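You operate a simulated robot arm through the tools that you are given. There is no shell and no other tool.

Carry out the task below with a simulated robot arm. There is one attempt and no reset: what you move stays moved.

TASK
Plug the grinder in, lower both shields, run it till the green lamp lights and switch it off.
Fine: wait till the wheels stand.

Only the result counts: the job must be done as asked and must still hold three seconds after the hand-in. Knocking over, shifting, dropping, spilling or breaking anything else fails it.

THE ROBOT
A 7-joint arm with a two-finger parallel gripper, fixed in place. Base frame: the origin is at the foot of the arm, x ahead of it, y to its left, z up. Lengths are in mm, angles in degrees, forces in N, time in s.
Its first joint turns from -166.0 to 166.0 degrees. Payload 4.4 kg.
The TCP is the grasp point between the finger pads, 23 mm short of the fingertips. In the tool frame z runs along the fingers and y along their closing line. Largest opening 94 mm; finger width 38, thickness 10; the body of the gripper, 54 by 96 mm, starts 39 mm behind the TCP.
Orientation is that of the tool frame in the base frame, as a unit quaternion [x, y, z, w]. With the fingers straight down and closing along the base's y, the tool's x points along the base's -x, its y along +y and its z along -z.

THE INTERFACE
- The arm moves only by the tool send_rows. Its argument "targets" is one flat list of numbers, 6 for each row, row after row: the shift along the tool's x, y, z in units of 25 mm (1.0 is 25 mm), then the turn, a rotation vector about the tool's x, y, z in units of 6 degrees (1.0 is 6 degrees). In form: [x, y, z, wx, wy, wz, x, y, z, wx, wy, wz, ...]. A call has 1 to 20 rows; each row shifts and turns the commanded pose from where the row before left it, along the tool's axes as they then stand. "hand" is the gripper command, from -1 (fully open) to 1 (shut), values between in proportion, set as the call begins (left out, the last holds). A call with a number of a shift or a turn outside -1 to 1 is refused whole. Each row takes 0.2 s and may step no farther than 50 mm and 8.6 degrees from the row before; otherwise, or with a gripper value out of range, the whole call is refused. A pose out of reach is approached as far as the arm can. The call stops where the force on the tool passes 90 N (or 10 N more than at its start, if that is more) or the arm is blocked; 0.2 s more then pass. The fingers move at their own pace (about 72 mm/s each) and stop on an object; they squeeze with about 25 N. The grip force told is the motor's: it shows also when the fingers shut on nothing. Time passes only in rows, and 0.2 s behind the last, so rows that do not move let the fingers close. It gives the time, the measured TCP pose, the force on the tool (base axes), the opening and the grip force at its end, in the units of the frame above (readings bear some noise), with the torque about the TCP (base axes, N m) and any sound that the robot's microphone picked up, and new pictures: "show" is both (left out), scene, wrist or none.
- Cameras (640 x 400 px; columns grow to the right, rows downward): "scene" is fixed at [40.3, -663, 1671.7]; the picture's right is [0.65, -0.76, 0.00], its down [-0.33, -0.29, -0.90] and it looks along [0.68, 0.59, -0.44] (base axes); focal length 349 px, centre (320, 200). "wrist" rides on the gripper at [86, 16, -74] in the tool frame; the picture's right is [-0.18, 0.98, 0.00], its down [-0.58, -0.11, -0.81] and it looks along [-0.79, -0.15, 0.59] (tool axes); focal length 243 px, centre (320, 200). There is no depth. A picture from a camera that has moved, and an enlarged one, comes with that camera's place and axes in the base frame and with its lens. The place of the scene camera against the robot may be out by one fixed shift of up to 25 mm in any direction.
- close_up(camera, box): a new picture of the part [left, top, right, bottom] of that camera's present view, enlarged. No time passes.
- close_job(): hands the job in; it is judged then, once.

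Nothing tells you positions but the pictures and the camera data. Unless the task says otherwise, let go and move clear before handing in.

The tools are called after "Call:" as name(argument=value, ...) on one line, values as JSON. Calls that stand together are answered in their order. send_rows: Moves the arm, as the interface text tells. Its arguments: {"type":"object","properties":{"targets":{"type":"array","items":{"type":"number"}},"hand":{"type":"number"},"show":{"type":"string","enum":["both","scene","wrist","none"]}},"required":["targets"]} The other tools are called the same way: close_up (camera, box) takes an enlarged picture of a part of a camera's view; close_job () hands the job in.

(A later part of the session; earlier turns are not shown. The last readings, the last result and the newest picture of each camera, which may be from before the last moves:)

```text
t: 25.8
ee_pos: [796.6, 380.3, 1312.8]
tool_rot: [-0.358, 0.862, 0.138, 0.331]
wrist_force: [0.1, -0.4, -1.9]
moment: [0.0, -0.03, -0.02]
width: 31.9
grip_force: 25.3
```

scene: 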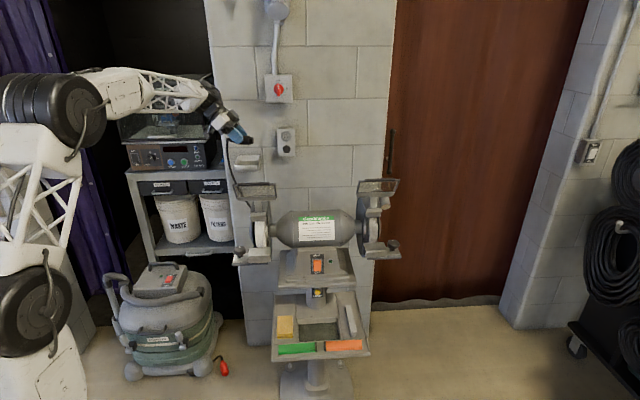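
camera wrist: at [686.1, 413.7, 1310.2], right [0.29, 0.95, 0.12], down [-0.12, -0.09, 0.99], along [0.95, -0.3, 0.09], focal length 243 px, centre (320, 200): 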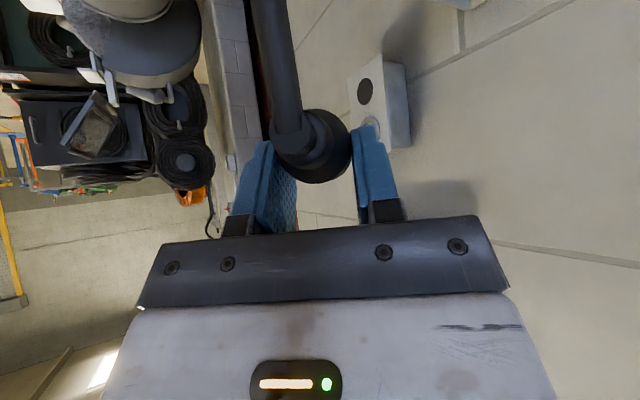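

Now I carry the plug to a stand-off point in front of the socket.

Call:
send_rows(targets=[-0.209, -0.73, 0.417, 0, 0, 0, -0.209, -0.73, 0.417, 0, 0, 0, -0.209, -0.73, 0.417, 0, 0, 0, -0.209, -0.73, 0.417, 0, 0, 0, -0.209, -0.73, 0.417, 0, 0, 0, -0.209, -0.73, 0.417, 0, 0, 0, -0.209, -0.73, 0.417, 0, 0, 0, -0.209, -0.73, 0.417, 0, 0, 0, -0.209, -0.73, 0.417, 0, 0, 0, 0, 0, 0, 0, 0, 0], show="both")

Call:
close_up(camera="scene", box=[255, 115, 315, 165])

Call:
close_up(camera="wrist", box=[220, 40, 420, 200])

```text
t: 28.0
ee_pos: [982.9, 335.5, 1276.0]
tool_rot: [-0.358, 0.863, 0.137, 0.331]
wrist_force: [-0.4, -0.2, -1.7]
moment: [0.02, 0.0, -0.02]
width: 31.6
grip_force: 25.3
camera wrist: at [890.0, 265.2, 1272.7], right [-0.6, 0.79, 0.12], down [0.0, -0.15, 0.99], along [0.8, 0.59, 0.09], focal length 243 px, centre (320, 200)
```

scene: 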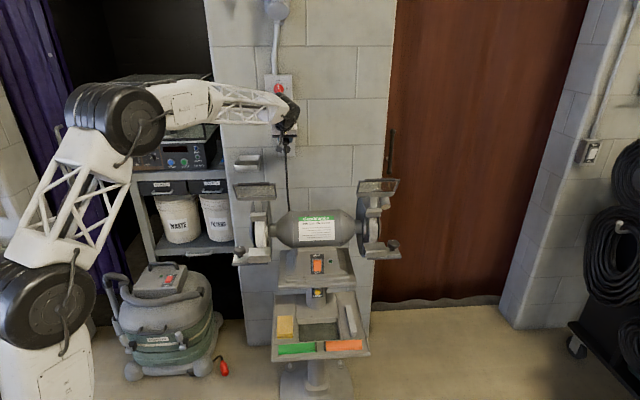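
wrist: 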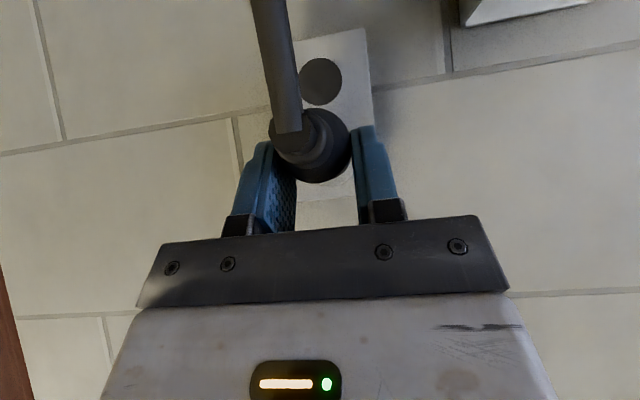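

```text
8.00 times, centred on (285, 140) of scene
camera zoom: at [40.3, -663.0, 1671.7], right [0.65, -0.76, 0.0], down [-0.33, -0.29, -0.9], along [0.68, 0.59, -0.44], focal length 2789 px, centre (600, 680)
```

zoom: 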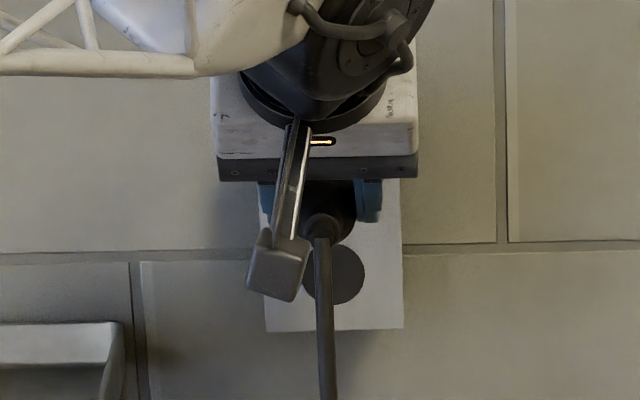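

```text
2.50 times, centred on (320, 120) of wrist
camera zoom: at [890.0, 265.2, 1272.7], right [-0.6, 0.79, 0.12], down [0.0, -0.15, 0.99], along [0.8, 0.59, 0.09], focal length 606 px, centre (320, 400)
```

zoom: 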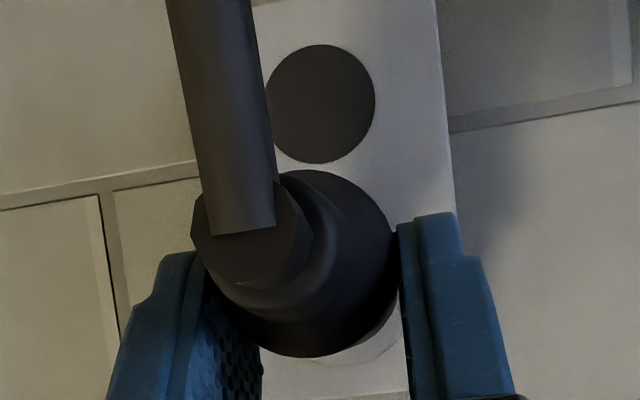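

The stand-off looks well aligned: from the wrist view the dark disc reads v≈459, z≈1202, so the socket is at about v 459, z 1258. I'll take a couple of still readings to average out noise.

Call:
send_rows(targets=[0, 0, 0, 0, 0, 0], show="none")

Call:
send_rows(targets=[0, 0, 0, 0, 0, 0], show="none")

Call:
send_rows(targets=[0, 0, 0, 0, 0, 0], show="none")

```text
t: 28.4
ee_pos: [983.1, 334.1, 1275.3]
tool_rot: [-0.358, 0.862, 0.138, 0.331]
wrist_force: [-0.5, -0.4, -2.4]
moment: [0.0, -0.03, 0.02]
width: 31.9
grip_force: 25.0
```

```text
t: 28.8
ee_pos: [982.3, 336.0, 1274.7]
tool_rot: [-0.357, 0.862, 0.137, 0.331]
wrist_force: [-0.3, 1.1, -1.9]
moment: [-0.02, 0.03, 0.02]
width: 32.2
grip_force: 25.5
```

```text
t: 29.2
ee_pos: [982.8, 334.9, 1275.3]
tool_rot: [-0.358, 0.863, 0.137, 0.33]
wrist_force: [0.4, -0.5, -0.9]
moment: [-0.03, 0.0, 0.03]
width: 32.1
grip_force: 25.1
```

Averaged: u 931.9, v 458.0, z 1275.3. I'll correct 1 mm down and 0.8 mm right while advancing 18 mm toward the socket.

Call:
send_rows(targets=[-0.254, -0.016, 0.256, 0, 0, 0, -0.254, -0.016, 0.256, 0, 0, 0, 0, 0, 0, 0, 0, 0], show="both")

Call:
close_up(camera="wrist", box=[220, 40, 420, 200])

```text
t: 30.0
ee_pos: [994.0, 346.8, 1273.0]
tool_rot: [-0.357, 0.862, 0.137, 0.332]
wrist_force: [-0.2, -0.1, -2.0]
moment: [-0.04, 0.0, -0.01]
width: 32.0
grip_force: 25.3
camera wrist: at [901.9, 277.2, 1271.7], right [-0.6, 0.79, 0.12], down [0.0, -0.15, 0.99], along [0.8, 0.59, 0.09], focal length 243 px, centre (320, 200)
```

scene: 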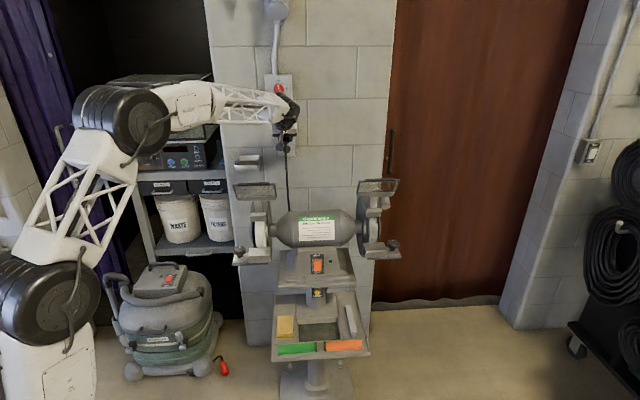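
wrist: 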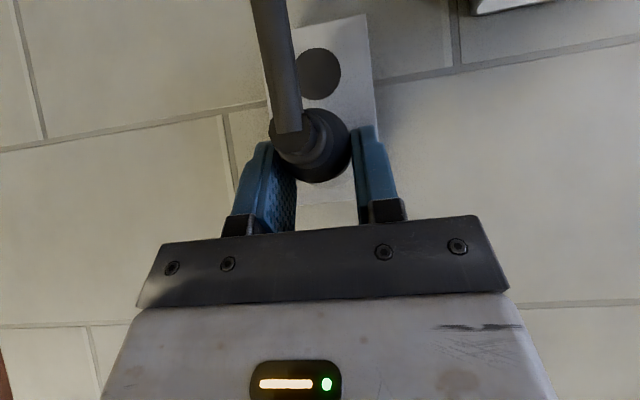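

```text
2.50 times, centred on (320, 120) of wrist
camera zoom: at [901.9, 277.2, 1271.7], right [-0.6, 0.79, 0.12], down [0.0, -0.15, 0.99], along [0.8, 0.59, 0.09], focal length 606 px, centre (320, 400)
```

zoom: 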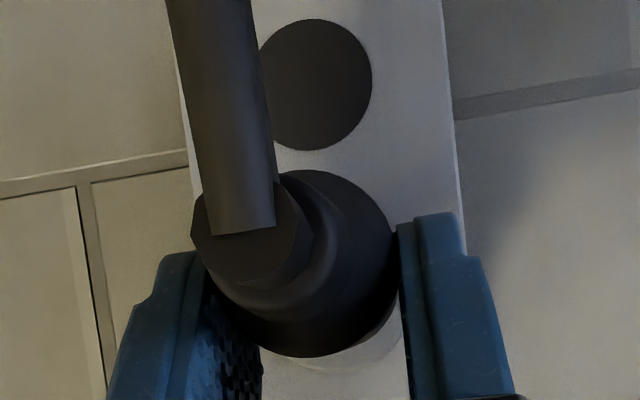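

Call:
close_up(camera="wrist", box=[270, 130, 370, 200])

Call:
close_up(camera="scene", box=[270, 125, 306, 155])

```text
5.71 times, centred on (320, 165) of wrist
camera zoom: at [901.9, 277.2, 1271.7], right [-0.6, 0.79, 0.12], down [0.0, -0.15, 0.99], along [0.8, 0.59, 0.09], focal length 1386 px, centre (320, 400)
```

zoom: 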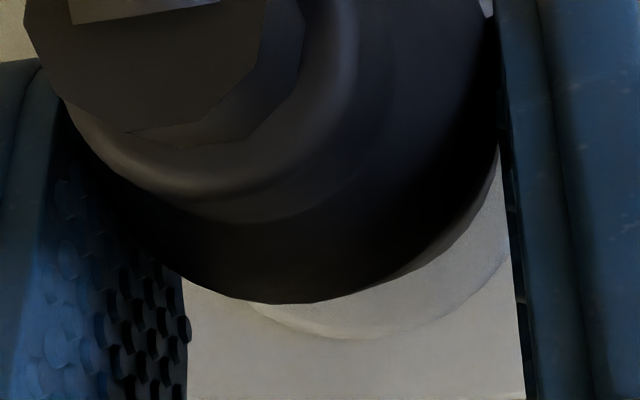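

```text
13.33 times, centred on (288, 140) of scene
camera zoom: at [40.3, -663.0, 1671.7], right [0.65, -0.76, 0.0], down [-0.33, -0.29, -0.9], along [0.68, 0.59, -0.44], focal length 4648 px, centre (747, 1000)
```

zoom: 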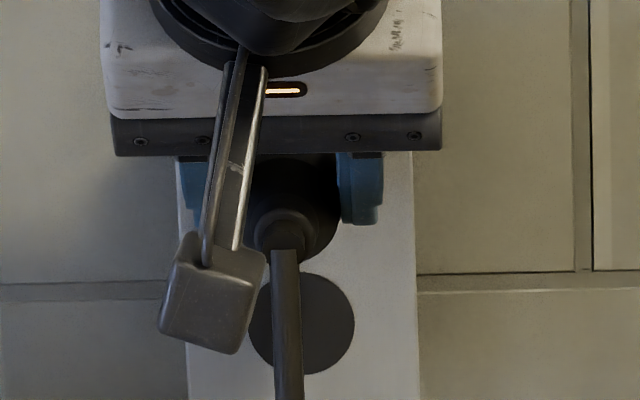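

The ring arc visible past the plug puts the socket about 1 mm right and 1 mm higher than the plug axis. I'll correct that and advance gently to the socket mouth.

Call:
send_rows(targets=[-0.165, -0.024, 0.116, 0, 0, 0, -0.164, -0.024, 0.116, 0, 0, 0, 0, 0, 0, 0, 0, 0], show="none")

Call:
close_up(camera="wrist", box=[270, 130, 370, 200])

```text
t: 30.8
ee_pos: [1004.2, 352.3, 1275.0]
tool_rot: [-0.357, 0.862, 0.137, 0.331]
wrist_force: [0.3, -0.4, -2.1]
moment: [-0.02, 0.0, -0.01]
width: 32.1
grip_force: 24.6
```

```text
5.71 times, centred on (320, 165) of wrist
camera zoom: at [910.1, 282.9, 1272.7], right [-0.6, 0.79, 0.12], down [0.0, -0.15, 0.99], along [0.8, 0.59, 0.09], focal length 1386 px, centre (320, 400)
```

zoom: 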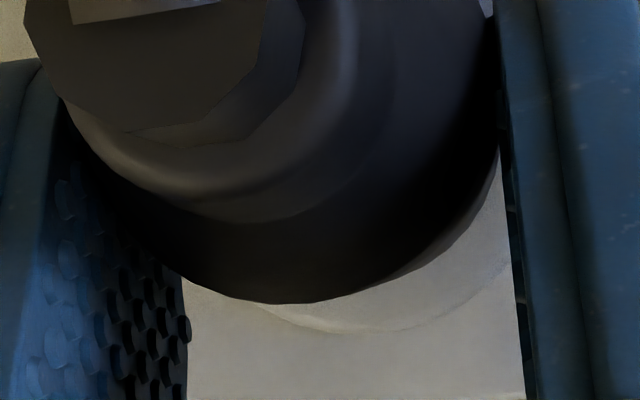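

No contact yet. I'll keep advancing in small steps while watching the force.

Call:
send_rows(targets=[-0.119, 0, 0.107, 0, 0, 0, 0, 0, 0, 0, 0, 0], show="none")

Call:
send_rows(targets=[-0.119, 0, 0.107, 0, 0, 0, 0, 0, 0, 0, 0, 0], show="none")

```text
t: 31.4
ee_pos: [1005.5, 354.2, 1274.3]
tool_rot: [-0.357, 0.863, 0.137, 0.331]
wrist_force: [-0.2, -0.7, -1.0]
moment: [-0.01, 0.01, 0.02]
width: 31.7
grip_force: 25.4
```

```text
t: 32.0
ee_pos: [1008.3, 357.2, 1274.9]
tool_rot: [-0.358, 0.862, 0.137, 0.332]
wrist_force: [-38.7, -13.2, -0.6]
moment: [-0.24, 0.64, 0.52]
width: 32.2
grip_force: 24.8
heard: snap
```

A snap was heard and the force rose to about 40 N, so the plug has probably clicked in. I'll look before doing anything else.

Call:
send_rows(targets=[0, 0, 0, 0, 0, 0], show="both")

Call:
close_up(camera="wrist", box=[220, 40, 420, 200])

Call:
close_up(camera="scene", box=[262, 120, 310, 160])

```text
t: 32.4
ee_pos: [1008.6, 357.5, 1274.8]
tool_rot: [-0.357, 0.862, 0.138, 0.331]
wrist_force: [-36.2, -10.9, -1.7]
moment: [-0.23, 0.63, 0.47]
width: 32.0
grip_force: 24.8
camera wrist: at [915.4, 288.0, 1272.8], right [-0.6, 0.79, 0.12], down [0.0, -0.15, 0.99], along [0.8, 0.59, 0.09], focal length 243 px, centre (320, 200)
```

scene: 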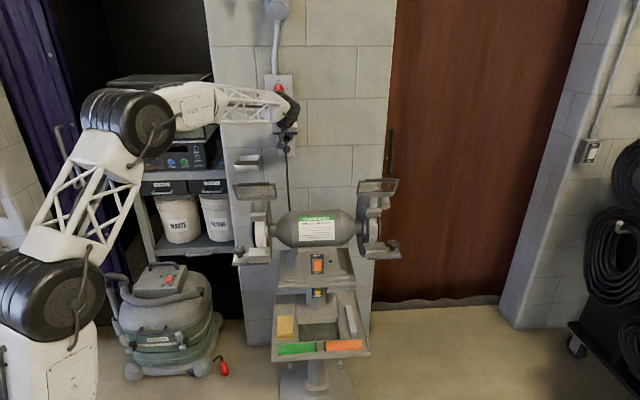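
wrist: 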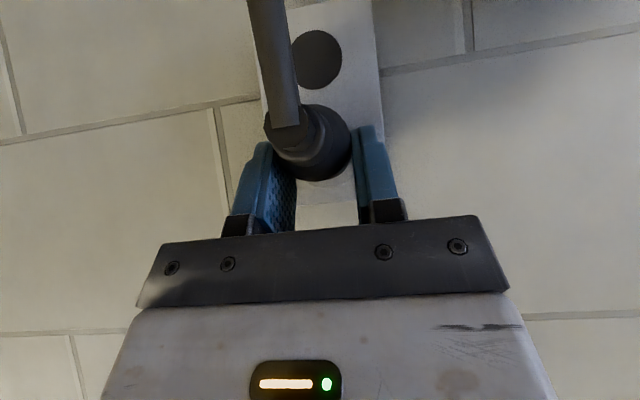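

```text
2.50 times, centred on (320, 120) of wrist
camera zoom: at [915.4, 288.0, 1272.8], right [-0.6, 0.79, 0.12], down [0.0, -0.15, 0.99], along [0.8, 0.59, 0.09], focal length 606 px, centre (320, 400)
```

zoom: 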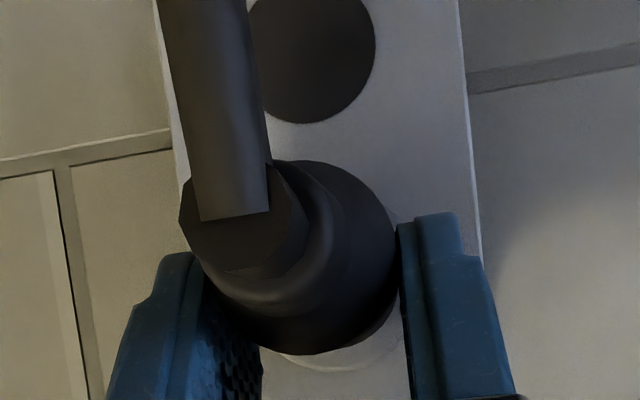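

```text
10.00 times, centred on (286, 140) of scene
camera zoom: at [40.3, -663.0, 1671.7], right [0.65, -0.76, 0.0], down [-0.33, -0.29, -0.9], along [0.68, 0.59, -0.44], focal length 3486 px, centre (660, 800)
```

zoom: 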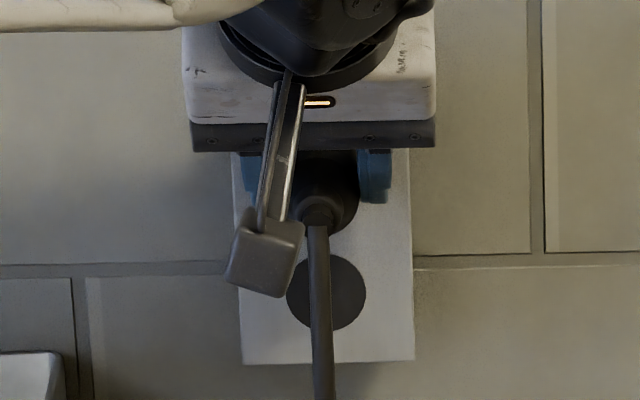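

The plug sits in the socket with the arm still pressing about 37 N. I'll push 2 mm further to see whether it is fully seated.

Call:
send_rows(targets=[-0.06, 0.03, 0.054, 0, 0, 0, 0, 0, 0, 0, 0, 0], show="none")

```text
t: 33.0
ee_pos: [1009.7, 357.4, 1274.6]
tool_rot: [-0.357, 0.863, 0.137, 0.331]
wrist_force: [-31.1, -18.1, 1.8]
moment: [-0.32, 0.52, 0.46]
width: 31.9
grip_force: 24.7
```

The force did not grow, so the fingers are just slipping on a seated plug. I'll open the hand, check that the plug stays, and back off.

Call:
send_rows(targets=[0, 0, 0, 0, 0, 0, 0, 0, 0, 0, 0, 0, 0, 0, 0, 0, 0, 0], hand=-0.4, show="wrist")

Call:
send_rows(targets=[0, 0, -0.4, 0, 0, 0, 0, 0, -0.8, 0, 0, 0, 0, 0, -0.8, 0, 0, 0, 0, 0, -0.8, 0, 0, 0, 0, 0, -0.8, 0, 0, 0, 0, 0, -0.8, 0, 0, 0], show="both")

```text
t: 33.8
ee_pos: [1009.9, 359.3, 1274.5]
tool_rot: [-0.357, 0.863, 0.137, 0.33]
wrist_force: [0.6, -0.8, -1.0]
moment: [0.01, 0.0, -0.05]
width: 65.8
grip_force: 0.0
camera wrist: at [916.7, 289.9, 1272.4], right [-0.6, 0.79, 0.12], down [0.0, -0.15, 0.99], along [0.8, 0.59, 0.09], focal length 243 px, centre (320, 200)
```

wrist: 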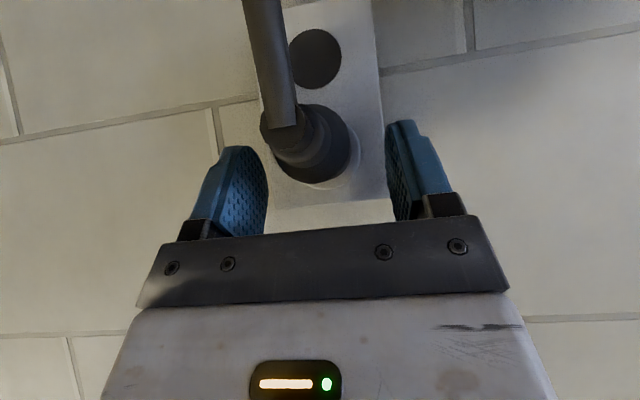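

```text
t: 35.2
ee_pos: [955.4, 308.0, 1355.2]
tool_rot: [-0.358, 0.863, 0.137, 0.33]
wrist_force: [-0.2, 1.0, -1.1]
moment: [0.03, 0.01, 0.02]
width: 65.8
grip_force: 0.1
camera wrist: at [863.3, 238.3, 1353.2], right [-0.6, 0.79, 0.12], down [0.0, -0.15, 0.99], along [0.8, 0.59, 0.09], focal length 243 px, centre (320, 200)
```

scene: 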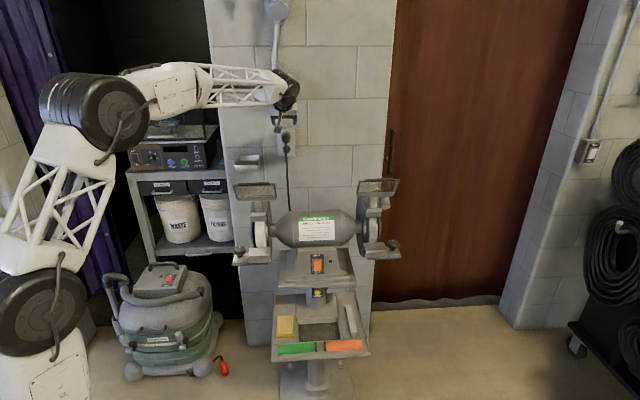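
wrist: 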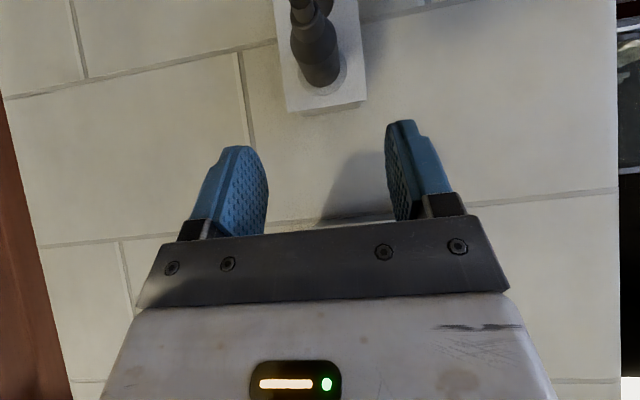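

The plug remains in the socket. I'll check it enlarged in both views.

Call:
close_up(camera="wrist", box=[260, 0, 380, 120])

Call:
close_up(camera="scene", box=[262, 115, 310, 165])

```text
3.33 times, centred on (320, 60) of wrist
camera zoom: at [863.3, 238.3, 1353.2], right [-0.6, 0.79, 0.12], down [0.0, -0.15, 0.99], along [0.8, 0.59, 0.09], focal length 809 px, centre (320, 667)
```

zoom: 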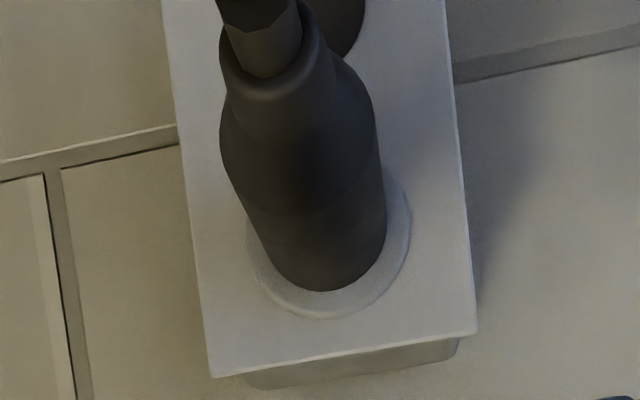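

```text
8.00 times, centred on (286, 140) of scene
camera zoom: at [40.3, -663.0, 1671.7], right [0.65, -0.76, 0.0], down [-0.33, -0.29, -0.9], along [0.68, 0.59, -0.44], focal length 2789 px, centre (592, 680)
```

zoom: 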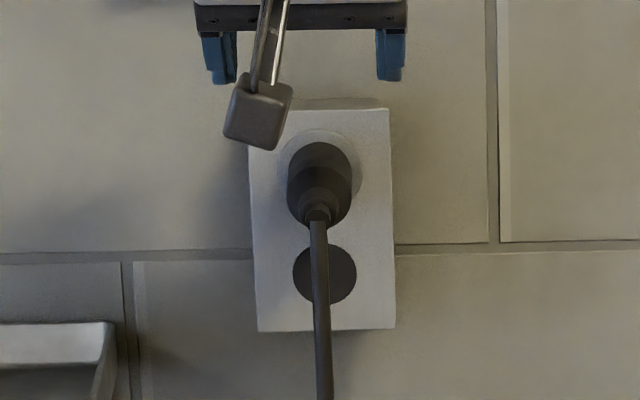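

The plug is seated flush in the ring. Next come the shields: I'll back away over the grinder at safe height, turn the tool vertical and look down at the left shield.

Call:
send_rows(targets=[0.957, 0.4, -0.969, 0, 0, 0, 0.957, 0.4, -0.969, 0, 0, 0, 0.957, 0.4, -0.969, 0, 0, 0, 0.957, 0.4, -0.969, 0, 0, 0, 0.957, 0.4, -0.969, 0, 0, 0, 0.957, 0.4, -0.969, 0, 0, 0, 0.957, 0.4, -0.969, 0, 0, 0, 0.957, 0.4, -0.969, 0, 0, 0, 0.957, 0.4, -0.969, 0, 0, 0, 0.957, 0.4, -0.969, 0, 0, 0, 0, 0, 0, 0, 1, 0, 0, 0, 0, 0, 1, 0, 0, 0, 0, 0, 1, 0, 0, 0, 0, 0, 1, 0, 0, 0, 0, 0, 1, 0, 0, 0, 0, 0, 1, 0, 0, 0, 0, 0, 1, 0], hand=1, show="both")

```text
t: 38.8
ee_pos: [646.9, 136.9, 1377.2]
tool_rot: [-0.383, 0.924, -0.001, 0.0]
wrist_force: [1.3, -0.2, 0.6]
moment: [0.01, -0.04, 0.0]
width: 0.0
grip_force: 25.2
camera wrist: at [573.1, 87.6, 1451.1], right [-0.56, 0.83, 0.0], down [0.49, 0.34, 0.81], along [0.67, 0.45, -0.59], focal length 243 px, centre (320, 200)
```

scene: 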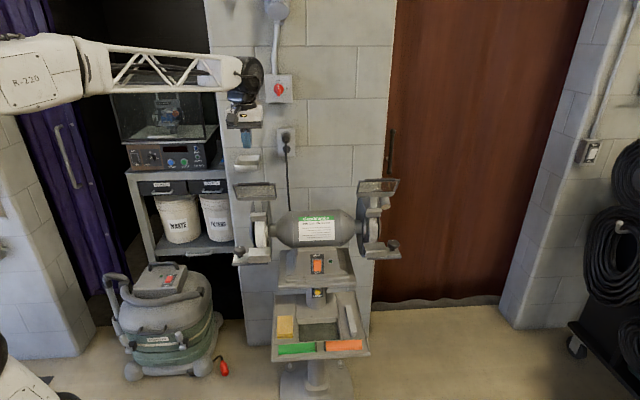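
wrist: 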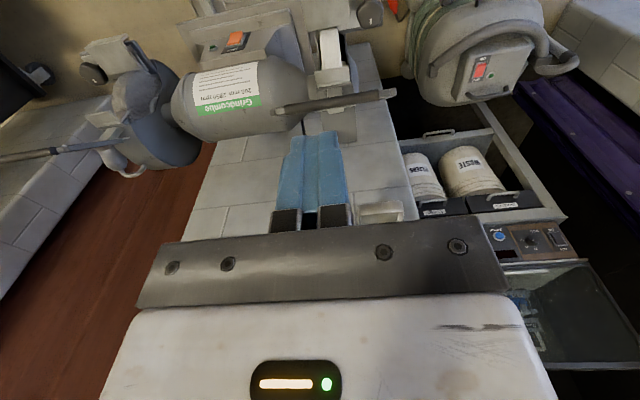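

The left shield is seen edge-on now. I'll zoom on it and on the right shield, and on the switch.

Call:
close_up(camera="wrist", box=[260, 0, 420, 140])

Call:
close_up(camera="wrist", box=[60, 20, 220, 180])

Call:
close_up(camera="wrist", box=[180, 0, 300, 100])

Call:
close_up(camera="scene", box=[225, 170, 285, 275])

Call:
close_up(camera="scene", box=[350, 165, 410, 270])

Call:
close_up(camera="scene", box=[300, 245, 340, 275])

```text
2.86 times, centred on (340, 70) of wrist
camera zoom: at [573.1, 87.6, 1451.1], right [-0.56, 0.83, 0.0], down [0.49, 0.34, 0.81], along [0.67, 0.45, -0.59], focal length 693 px, centre (263, 571)
```

zoom: 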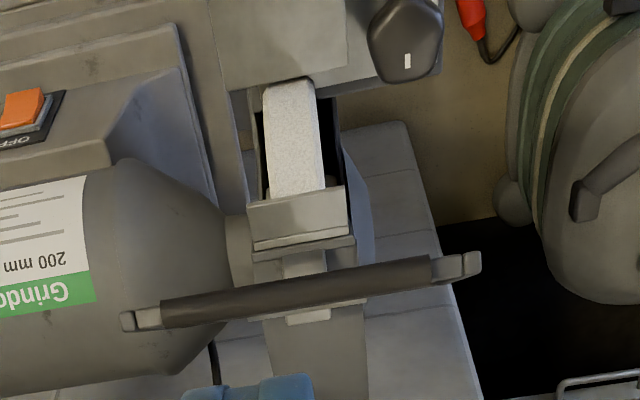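

```text
2.50 times, centred on (140, 100) of wrist
camera zoom: at [573.1, 87.6, 1451.1], right [-0.56, 0.83, 0.0], down [0.49, 0.34, 0.81], along [0.67, 0.45, -0.59], focal length 606 px, centre (770, 450)
```

zoom: 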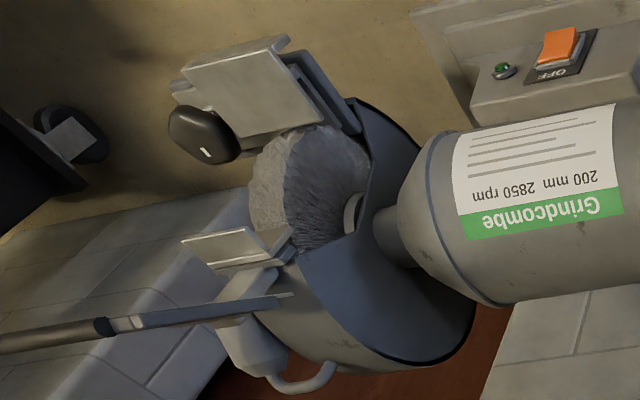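

```text
4.00 times, centred on (240, 50) of wrist
camera zoom: at [573.1, 87.6, 1451.1], right [-0.56, 0.83, 0.0], down [0.49, 0.34, 0.81], along [0.67, 0.45, -0.59], focal length 970 px, centre (640, 800)
```

zoom: 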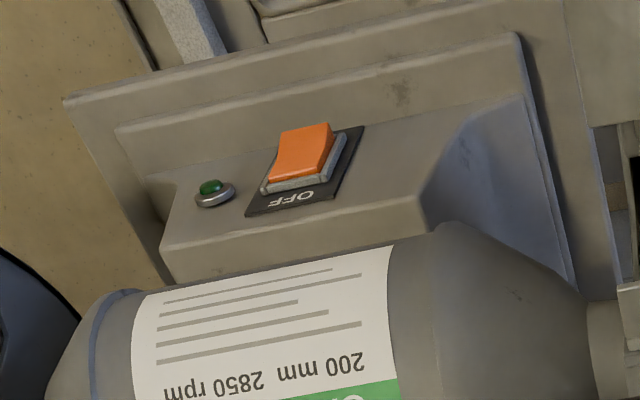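

```text
3.81 times, centred on (255, 222) of scene
camera zoom: at [40.3, -663.0, 1671.7], right [0.65, -0.76, 0.0], down [-0.33, -0.29, -0.9], along [0.68, 0.59, -0.44], focal length 1328 px, centre (568, 114)
```

zoom: 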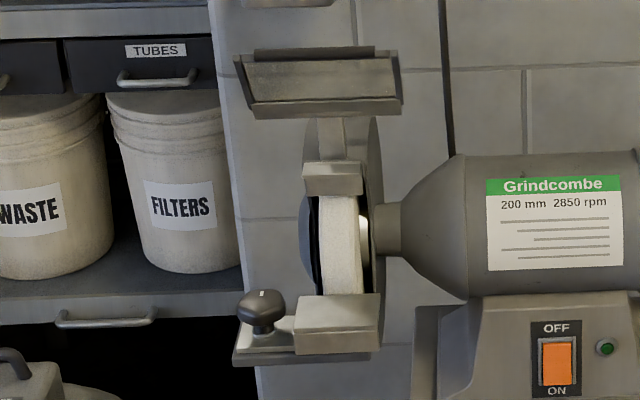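

```text
3.81 times, centred on (380, 218) of scene
camera zoom: at [40.3, -663.0, 1671.7], right [0.65, -0.76, 0.0], down [-0.33, -0.29, -0.9], along [0.68, 0.59, -0.44], focal length 1328 px, centre (91, 133)
```

zoom: 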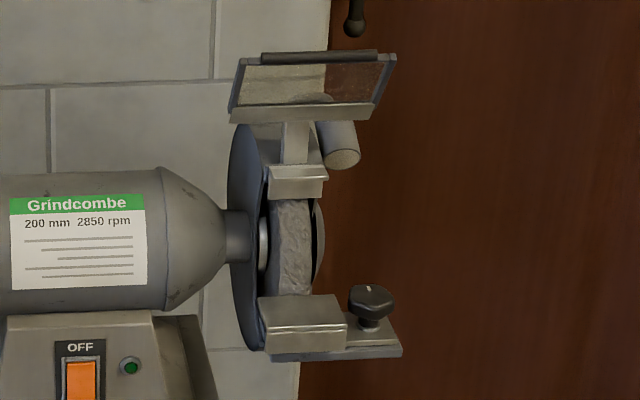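

```text
13.33 times, centred on (320, 260) of scene
camera zoom: at [40.3, -663.0, 1671.7], right [0.65, -0.76, 0.0], down [-0.33, -0.29, -0.9], along [0.68, 0.59, -0.44], focal length 4648 px, centre (320, -600)
```

zoom: 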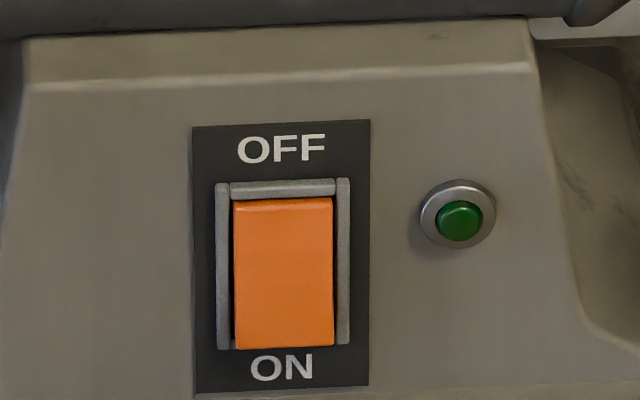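

The rocker is in OFF (its ON end stands proud). Left shield: rod at about u 615, v 357, z 1213, hinge bar at about u 664, z 1137, leaning 33° forward. I'll bring the closed fingers over and down just behind the plate, then pull it forward and down.

Call:
send_rows(targets=[-0.787, 0.024, 0.513, 0, 0, 0, -0.787, 0.024, 0.513, 0, 0, 0, -0.787, 0.024, 0.513, 0, 0, 0, -0.787, 0.024, 0.513, 0, 0, 0, -0.787, 0.024, 0.513, 0, 0, 0, -0.787, 0.024, 0.513, 0, 0, 0], show="both")

Call:
close_up(camera="scene", box=[225, 120, 305, 220])

```text
t: 40.2
ee_pos: [728.4, 224.5, 1300.8]
tool_rot: [-0.383, 0.924, 0.001, 0.0]
wrist_force: [0.6, -0.1, 1.3]
moment: [0.02, -0.02, -0.01]
width: 0.1
grip_force: 25.2
camera wrist: at [654.6, 174.4, 1375.8], right [-0.56, 0.83, 0.0], down [0.49, 0.33, 0.81], along [0.67, 0.46, -0.59], focal length 243 px, centre (320, 200)
```

scene: 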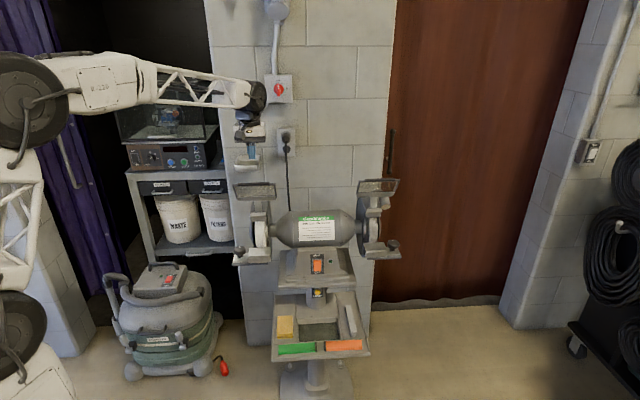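
wrist: 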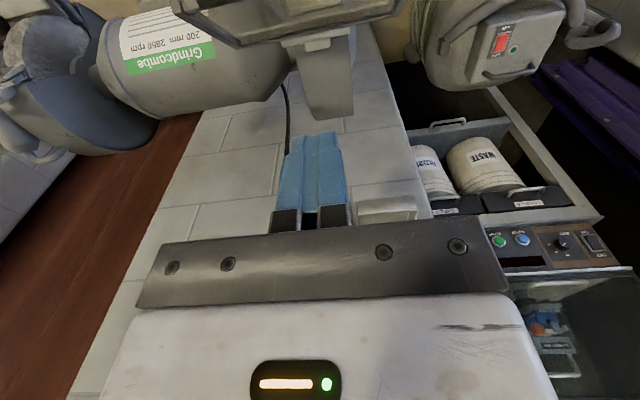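

```text
4.00 times, centred on (265, 170) of scene
camera zoom: at [40.3, -663.0, 1671.7], right [0.65, -0.76, 0.0], down [-0.33, -0.29, -0.9], along [0.68, 0.59, -0.44], focal length 1394 px, centre (540, 320)
```

zoom: 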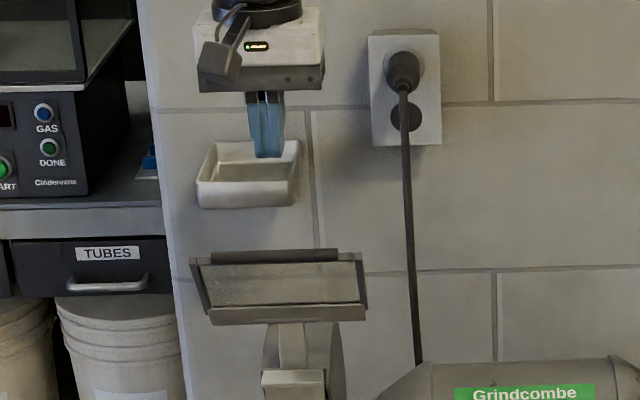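

Call:
close_up(camera="wrist", box=[170, 0, 410, 150])

```text
2.67 times, centred on (290, 75) of wrist
camera zoom: at [654.6, 174.4, 1375.8], right [-0.56, 0.83, 0.0], down [0.49, 0.33, 0.81], along [0.67, 0.46, -0.59], focal length 647 px, centre (400, 533)
```

zoom: 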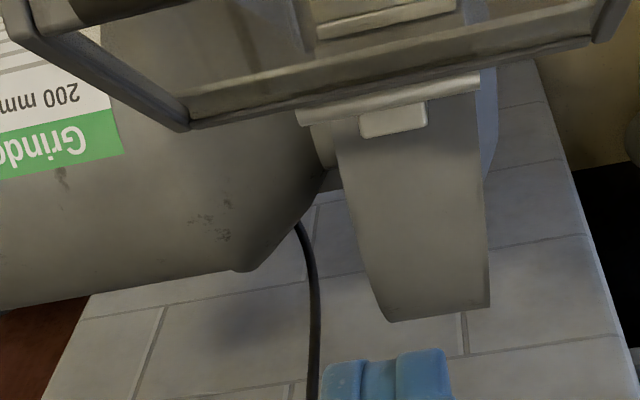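

Shield seen from behind now; the fingers are over its back side with about 20 mm clearance. I'll descend behind it.

Call:
send_rows(targets=[0, 0, 0.85, 0, 0, 0, 0, 0, 0.85, 0, 0, 0, 0, 0, 0.85, 0, 0, 0, 0, 0, 0.85, 0, 0, 0], show="both")

Call:
close_up(camera="scene", box=[225, 130, 305, 230])

```text
t: 41.2
ee_pos: [729.1, 223.3, 1215.3]
tool_rot: [-0.382, 0.924, 0.0, 0.0]
wrist_force: [0.1, 0.0, 0.3]
moment: [-0.04, -0.01, -0.03]
width: 0.1
grip_force: 24.5
camera wrist: at [655.3, 174.1, 1290.1], right [-0.56, 0.83, 0.0], down [0.49, 0.33, 0.81], along [0.67, 0.46, -0.59], focal length 243 px, centre (320, 200)
```

scene: 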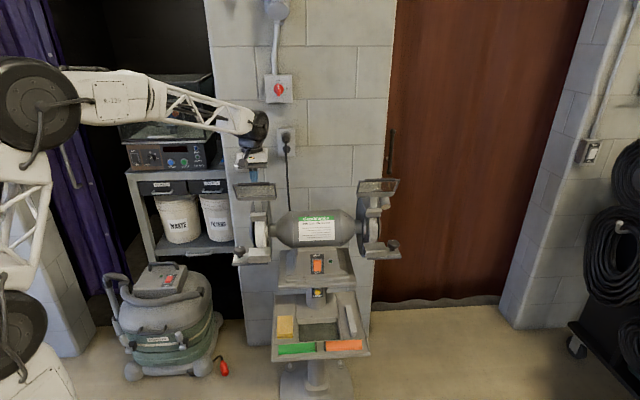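
wrist: 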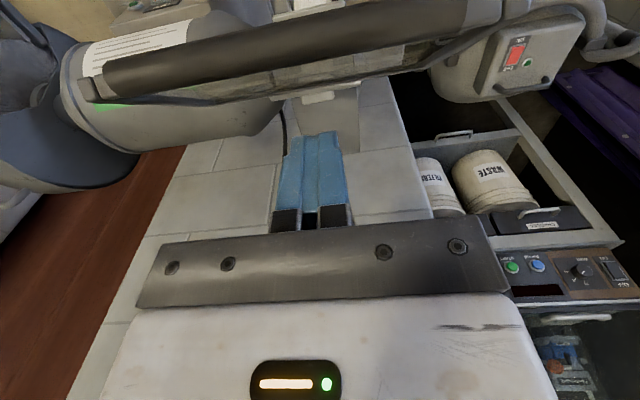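

```text
4.00 times, centred on (265, 180) of scene
camera zoom: at [40.3, -663.0, 1671.7], right [0.65, -0.76, 0.0], down [-0.33, -0.29, -0.9], along [0.68, 0.59, -0.44], focal length 1394 px, centre (540, 280)
```

zoom: 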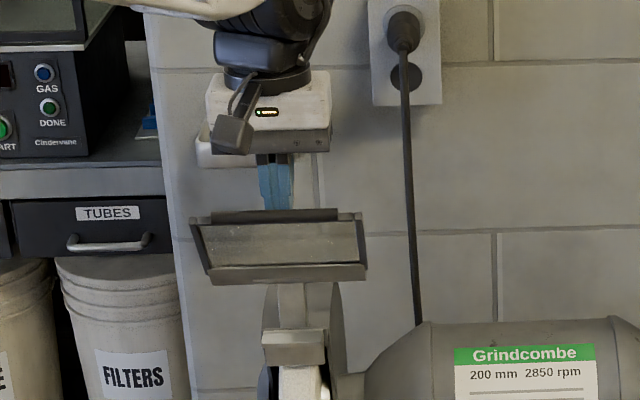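

The fingers are behind the left shield. I'll pull toward me along the arc so the plate swings forward and down, checking force midway.

Call:
send_rows(targets=[0.39, 0, -0.028, 0, 0, 0, 0.39, 0, -0.028, 0, 0, 0, 0.376, 0, 0.26, 0, 0, 0, 0.324, 0, 0.316, 0, 0, 0, 0.264, 0, 0.368, 0, 0, 0], show="both")

Call:
close_up(camera="scene", box=[225, 130, 305, 230])

```text
t: 42.4
ee_pos: [694.5, 193.1, 1194.1]
tool_rot: [-0.383, 0.924, 0.0, 0.0]
wrist_force: [0.0, -0.2, 0.7]
moment: [0.01, 0.01, 0.01]
width: 0.0
grip_force: 25.3
camera wrist: at [622.2, 144.0, 1267.5], right [-0.56, 0.83, 0.0], down [0.49, 0.33, 0.81], along [0.67, 0.46, -0.59], focal length 243 px, centre (320, 200)
```

scene: 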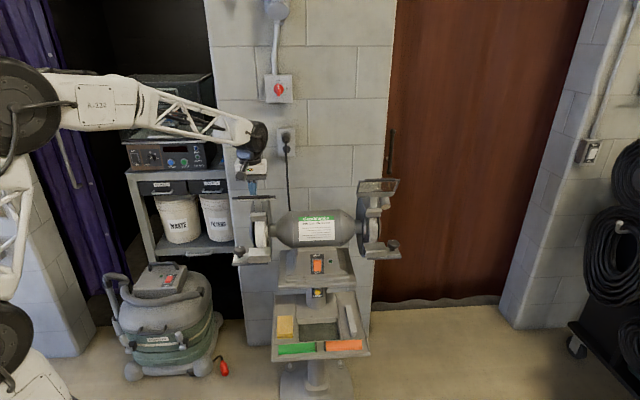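
wrist: 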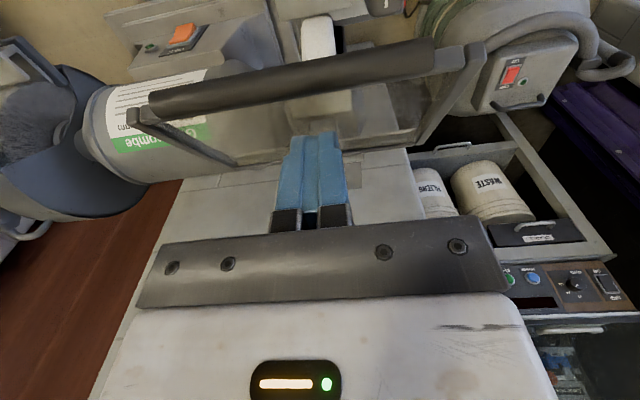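

```text
4.00 times, centred on (265, 180) of scene
camera zoom: at [40.3, -663.0, 1671.7], right [0.65, -0.76, 0.0], down [-0.33, -0.29, -0.9], along [0.68, 0.59, -0.44], focal length 1394 px, centre (540, 280)
```

zoom: 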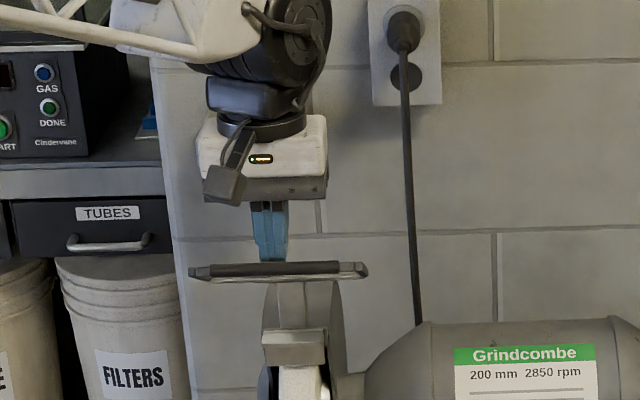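

The plate follows easily and is now about 67° forward. I'll carry on to near horizontal, then press from above close to the rod.

Call:
send_rows(targets=[0.196, 0, 0.412, 0, 0, 0, 0.12, 0, 0.436, 0, 0, 0, 0, 0, -0.6, 0, 0, 0, 0, 0, -0.4, 0, 0, 0, 0.6, 0, 0, 0, 0, 0, 0.6, 0, 0, 0, 0, 0], show="both")

Call:
close_up(camera="scene", box=[225, 130, 305, 230])

```text
t: 43.8
ee_pos: [669.1, 166.5, 1195.0]
tool_rot: [-0.382, 0.924, 0.0, 0.0]
wrist_force: [-0.4, 0.0, 0.5]
moment: [-0.01, 0.01, -0.03]
width: 0.0
grip_force: 25.1
camera wrist: at [596.5, 116.0, 1269.8], right [-0.56, 0.83, 0.0], down [0.49, 0.33, 0.81], along [0.67, 0.46, -0.59], focal length 243 px, centre (320, 200)
```

scene: 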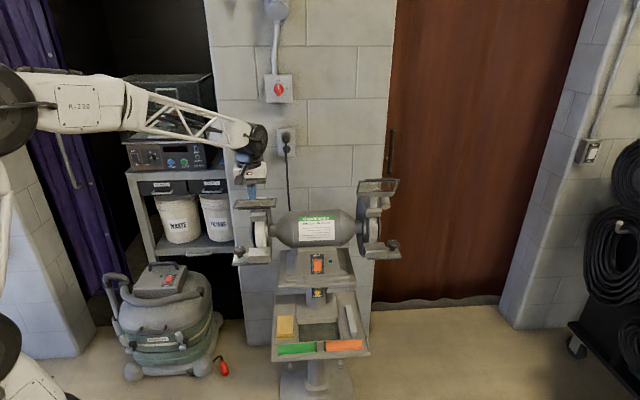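
wrist: 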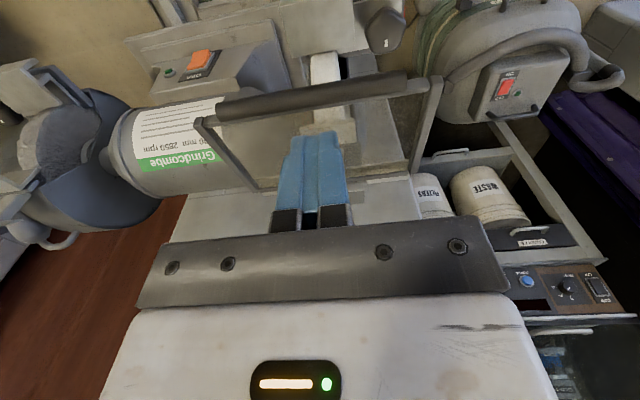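

```text
4.00 times, centred on (265, 180) of scene
camera zoom: at [40.3, -663.0, 1671.7], right [0.65, -0.76, 0.0], down [-0.33, -0.29, -0.9], along [0.68, 0.59, -0.44], focal length 1394 px, centre (540, 280)
```

zoom: 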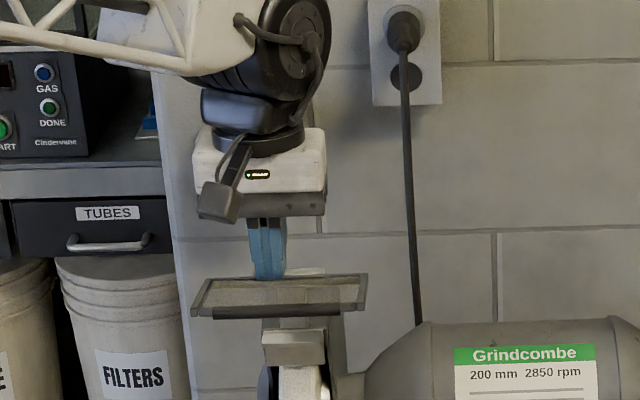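

The plate is about horizontal and holds itself. I'll press down on it from above.

Call:
send_rows(targets=[0, 0, 0.5, 0, 0, 0, 0, 0, 0.5, 0, 0, 0, 0, 0, 0.4, 0, 0, 0, 0, 0, 0.4, 0, 0, 0, 0, 0, 0.4, 0, 0, 0], show="both")

Call:
close_up(camera="scene", box=[225, 150, 305, 270])

```text
t: 45.0
ee_pos: [670.1, 166.1, 1138.6]
tool_rot: [-0.382, 0.924, 0.0, 0.0]
wrist_force: [-0.2, -0.3, -0.1]
moment: [-0.01, 0.02, 0.02]
width: 0.0
grip_force: 25.0
camera wrist: at [597.1, 115.8, 1214.2], right [-0.56, 0.83, 0.0], down [0.49, 0.33, 0.81], along [0.67, 0.46, -0.59], focal length 243 px, centre (320, 200)
```

scene: 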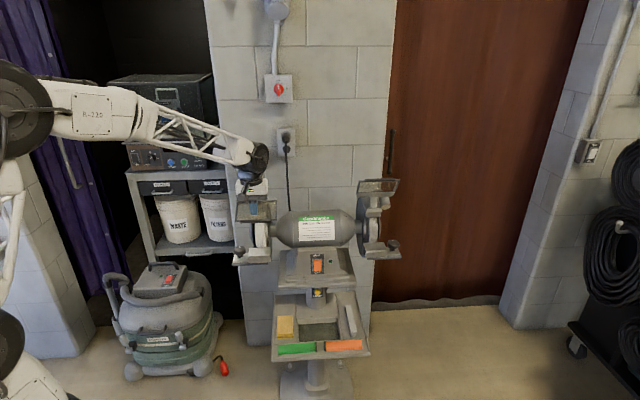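
wrist: 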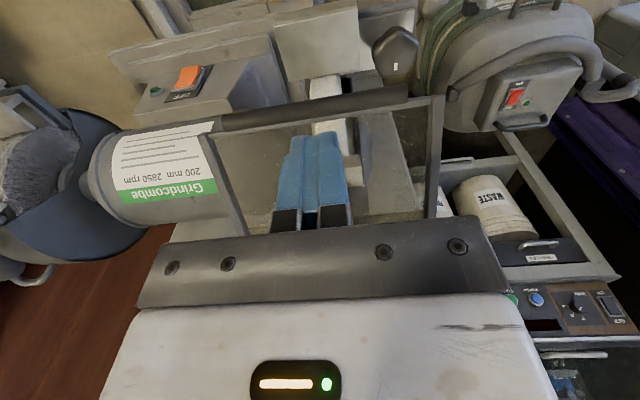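

```text
3.33 times, centred on (265, 210) of scene
camera zoom: at [40.3, -663.0, 1671.7], right [0.65, -0.76, 0.0], down [-0.33, -0.29, -0.9], along [0.68, 0.59, -0.44], focal length 1162 px, centre (503, 167)
```

zoom: 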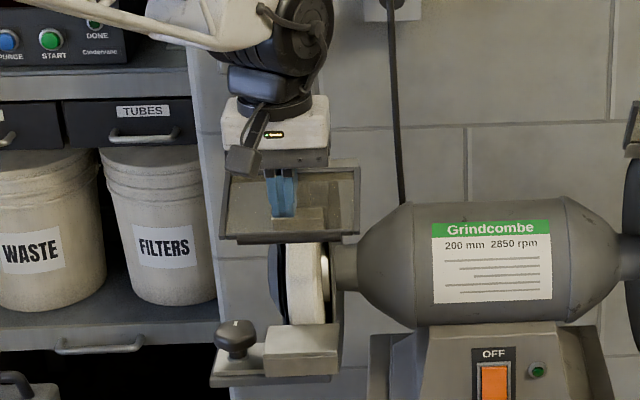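

The left shield is past horizontal, about 24° below. I'll keep pressing down in small steps until it reaches its stop.

Call:
send_rows(targets=[0, 0, 0.3, 0, 0, 0, 0, 0, 0.3, 0, 0, 0], show="none")

Call:
send_rows(targets=[0, 0, 0.3, 0, 0, 0, 0, 0, 0.3, 0, 0, 0], show="both")

Call:
close_up(camera="scene", box=[225, 150, 305, 270])

```text
t: 45.8
ee_pos: [671.8, 166.0, 1135.1]
tool_rot: [-0.382, 0.924, -0.001, 0.008]
wrist_force: [-0.6, -4.1, 18.3]
moment: [0.13, -0.27, 0.13]
width: 0.0
grip_force: 25.1
stopped in row 2: the force on the tool passed its limit at 94 N (the readings are from after the stop); the commanded pose is now the measured one
```

```text
t: 46.3
ee_pos: [673.3, 165.2, 1134.8]
tool_rot: [-0.382, 0.924, -0.002, 0.013]
wrist_force: [-2.3, -4.9, 20.3]
moment: [0.14, -0.21, 0.01]
width: 0.2
grip_force: 25.4
stopped in row 2: the force on the tool passed its limit at 104 N (the readings are from after the stop); the commanded pose is now the measured one
camera wrist: at [597.8, 115.9, 1207.3], right [-0.56, 0.83, -0.01], down [0.47, 0.33, 0.82], along [0.68, 0.46, -0.57], focal length 243 px, centre (320, 200)
```

scene: 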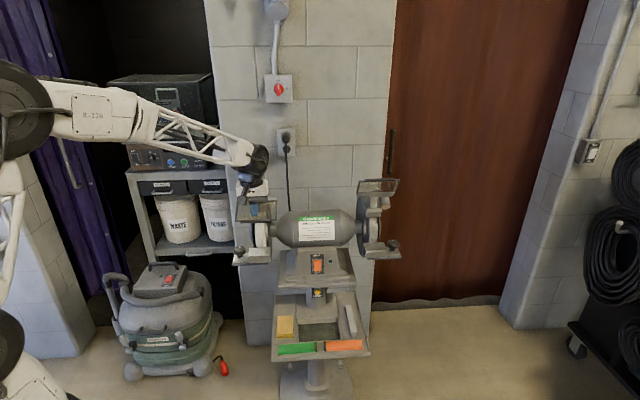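
wrist: 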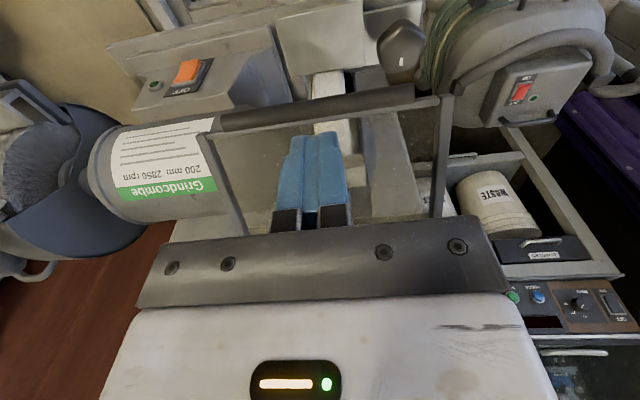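

```text
3.33 times, centred on (265, 210) of scene
camera zoom: at [40.3, -663.0, 1671.7], right [0.65, -0.76, 0.0], down [-0.33, -0.29, -0.9], along [0.68, 0.59, -0.44], focal length 1162 px, centre (503, 167)
```

zoom: 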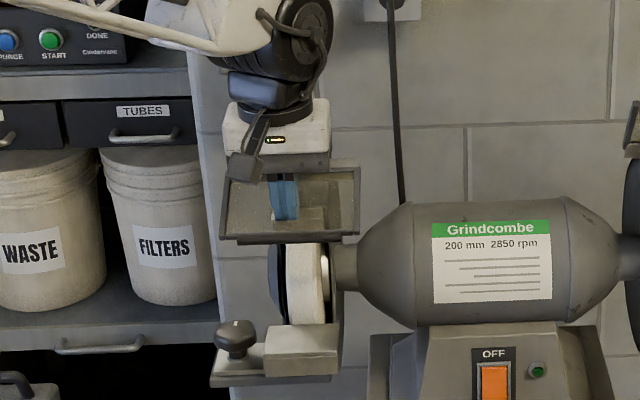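

The left shield hit its stop (about 35° below horizontal), so it is fully lowered. I'll lift straight off, level the tool, and cross over to the right shield at safe height.

Call:
send_rows(targets=[0, 0, -0.4, 0, 0, 0, 0, 0, -0.9, 0, 0, 0, 0, 0, -0.9, 0, 0, 0, 0, 0, -0.9, -0.13, 0.215, 0, 0, 0, -0.9, 0, 0, 0, 0, 0, -0.9, 0, 0, 0, 0, 0, -0.9, 0, 0, 0, 0, 0, -0.9, 0, 0, 0], show="both")

Call:
close_up(camera="scene", box=[225, 150, 305, 270])

```text
t: 48.1
ee_pos: [670.8, 167.0, 1301.4]
tool_rot: [-0.382, 0.924, 0.0, -0.001]
wrist_force: [-0.4, 0.0, -0.2]
moment: [0.01, 0.01, 0.01]
width: 0.2
grip_force: 24.9
camera wrist: at [598.3, 116.4, 1375.6], right [-0.56, 0.83, 0.0], down [0.49, 0.33, 0.8], along [0.66, 0.45, -0.59], focal length 243 px, centre (320, 200)
```

scene: 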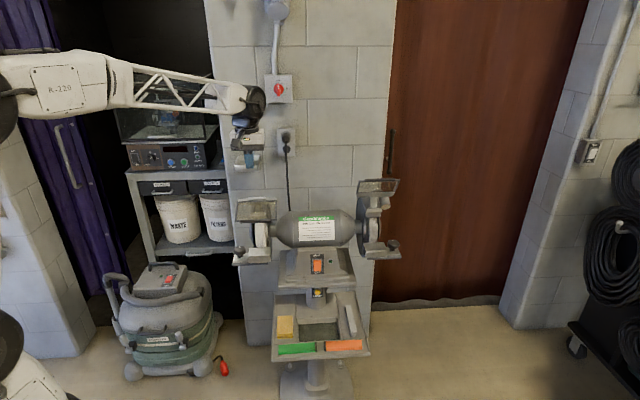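
wrist: 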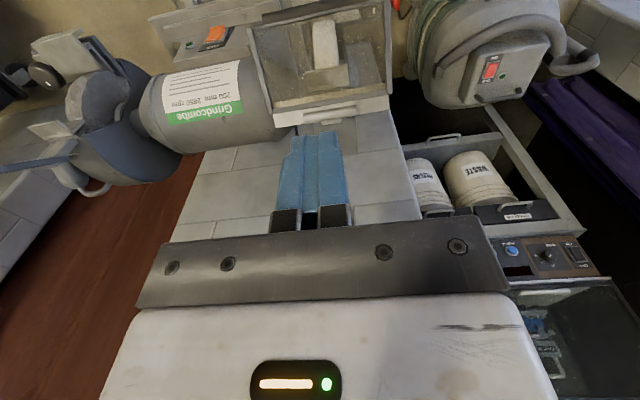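

```text
3.33 times, centred on (265, 210) of scene
camera zoom: at [40.3, -663.0, 1671.7], right [0.65, -0.76, 0.0], down [-0.33, -0.29, -0.9], along [0.68, 0.59, -0.44], focal length 1162 px, centre (503, 167)
```

zoom: 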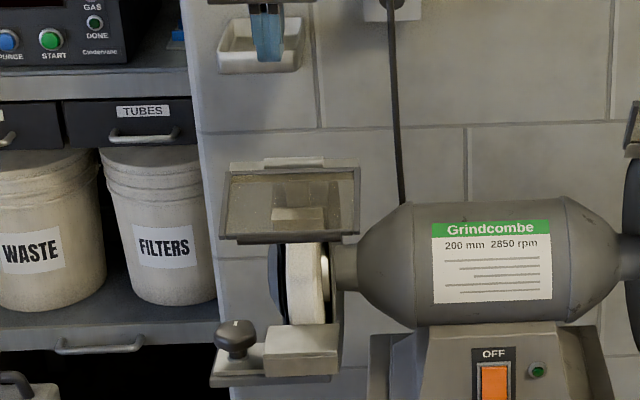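

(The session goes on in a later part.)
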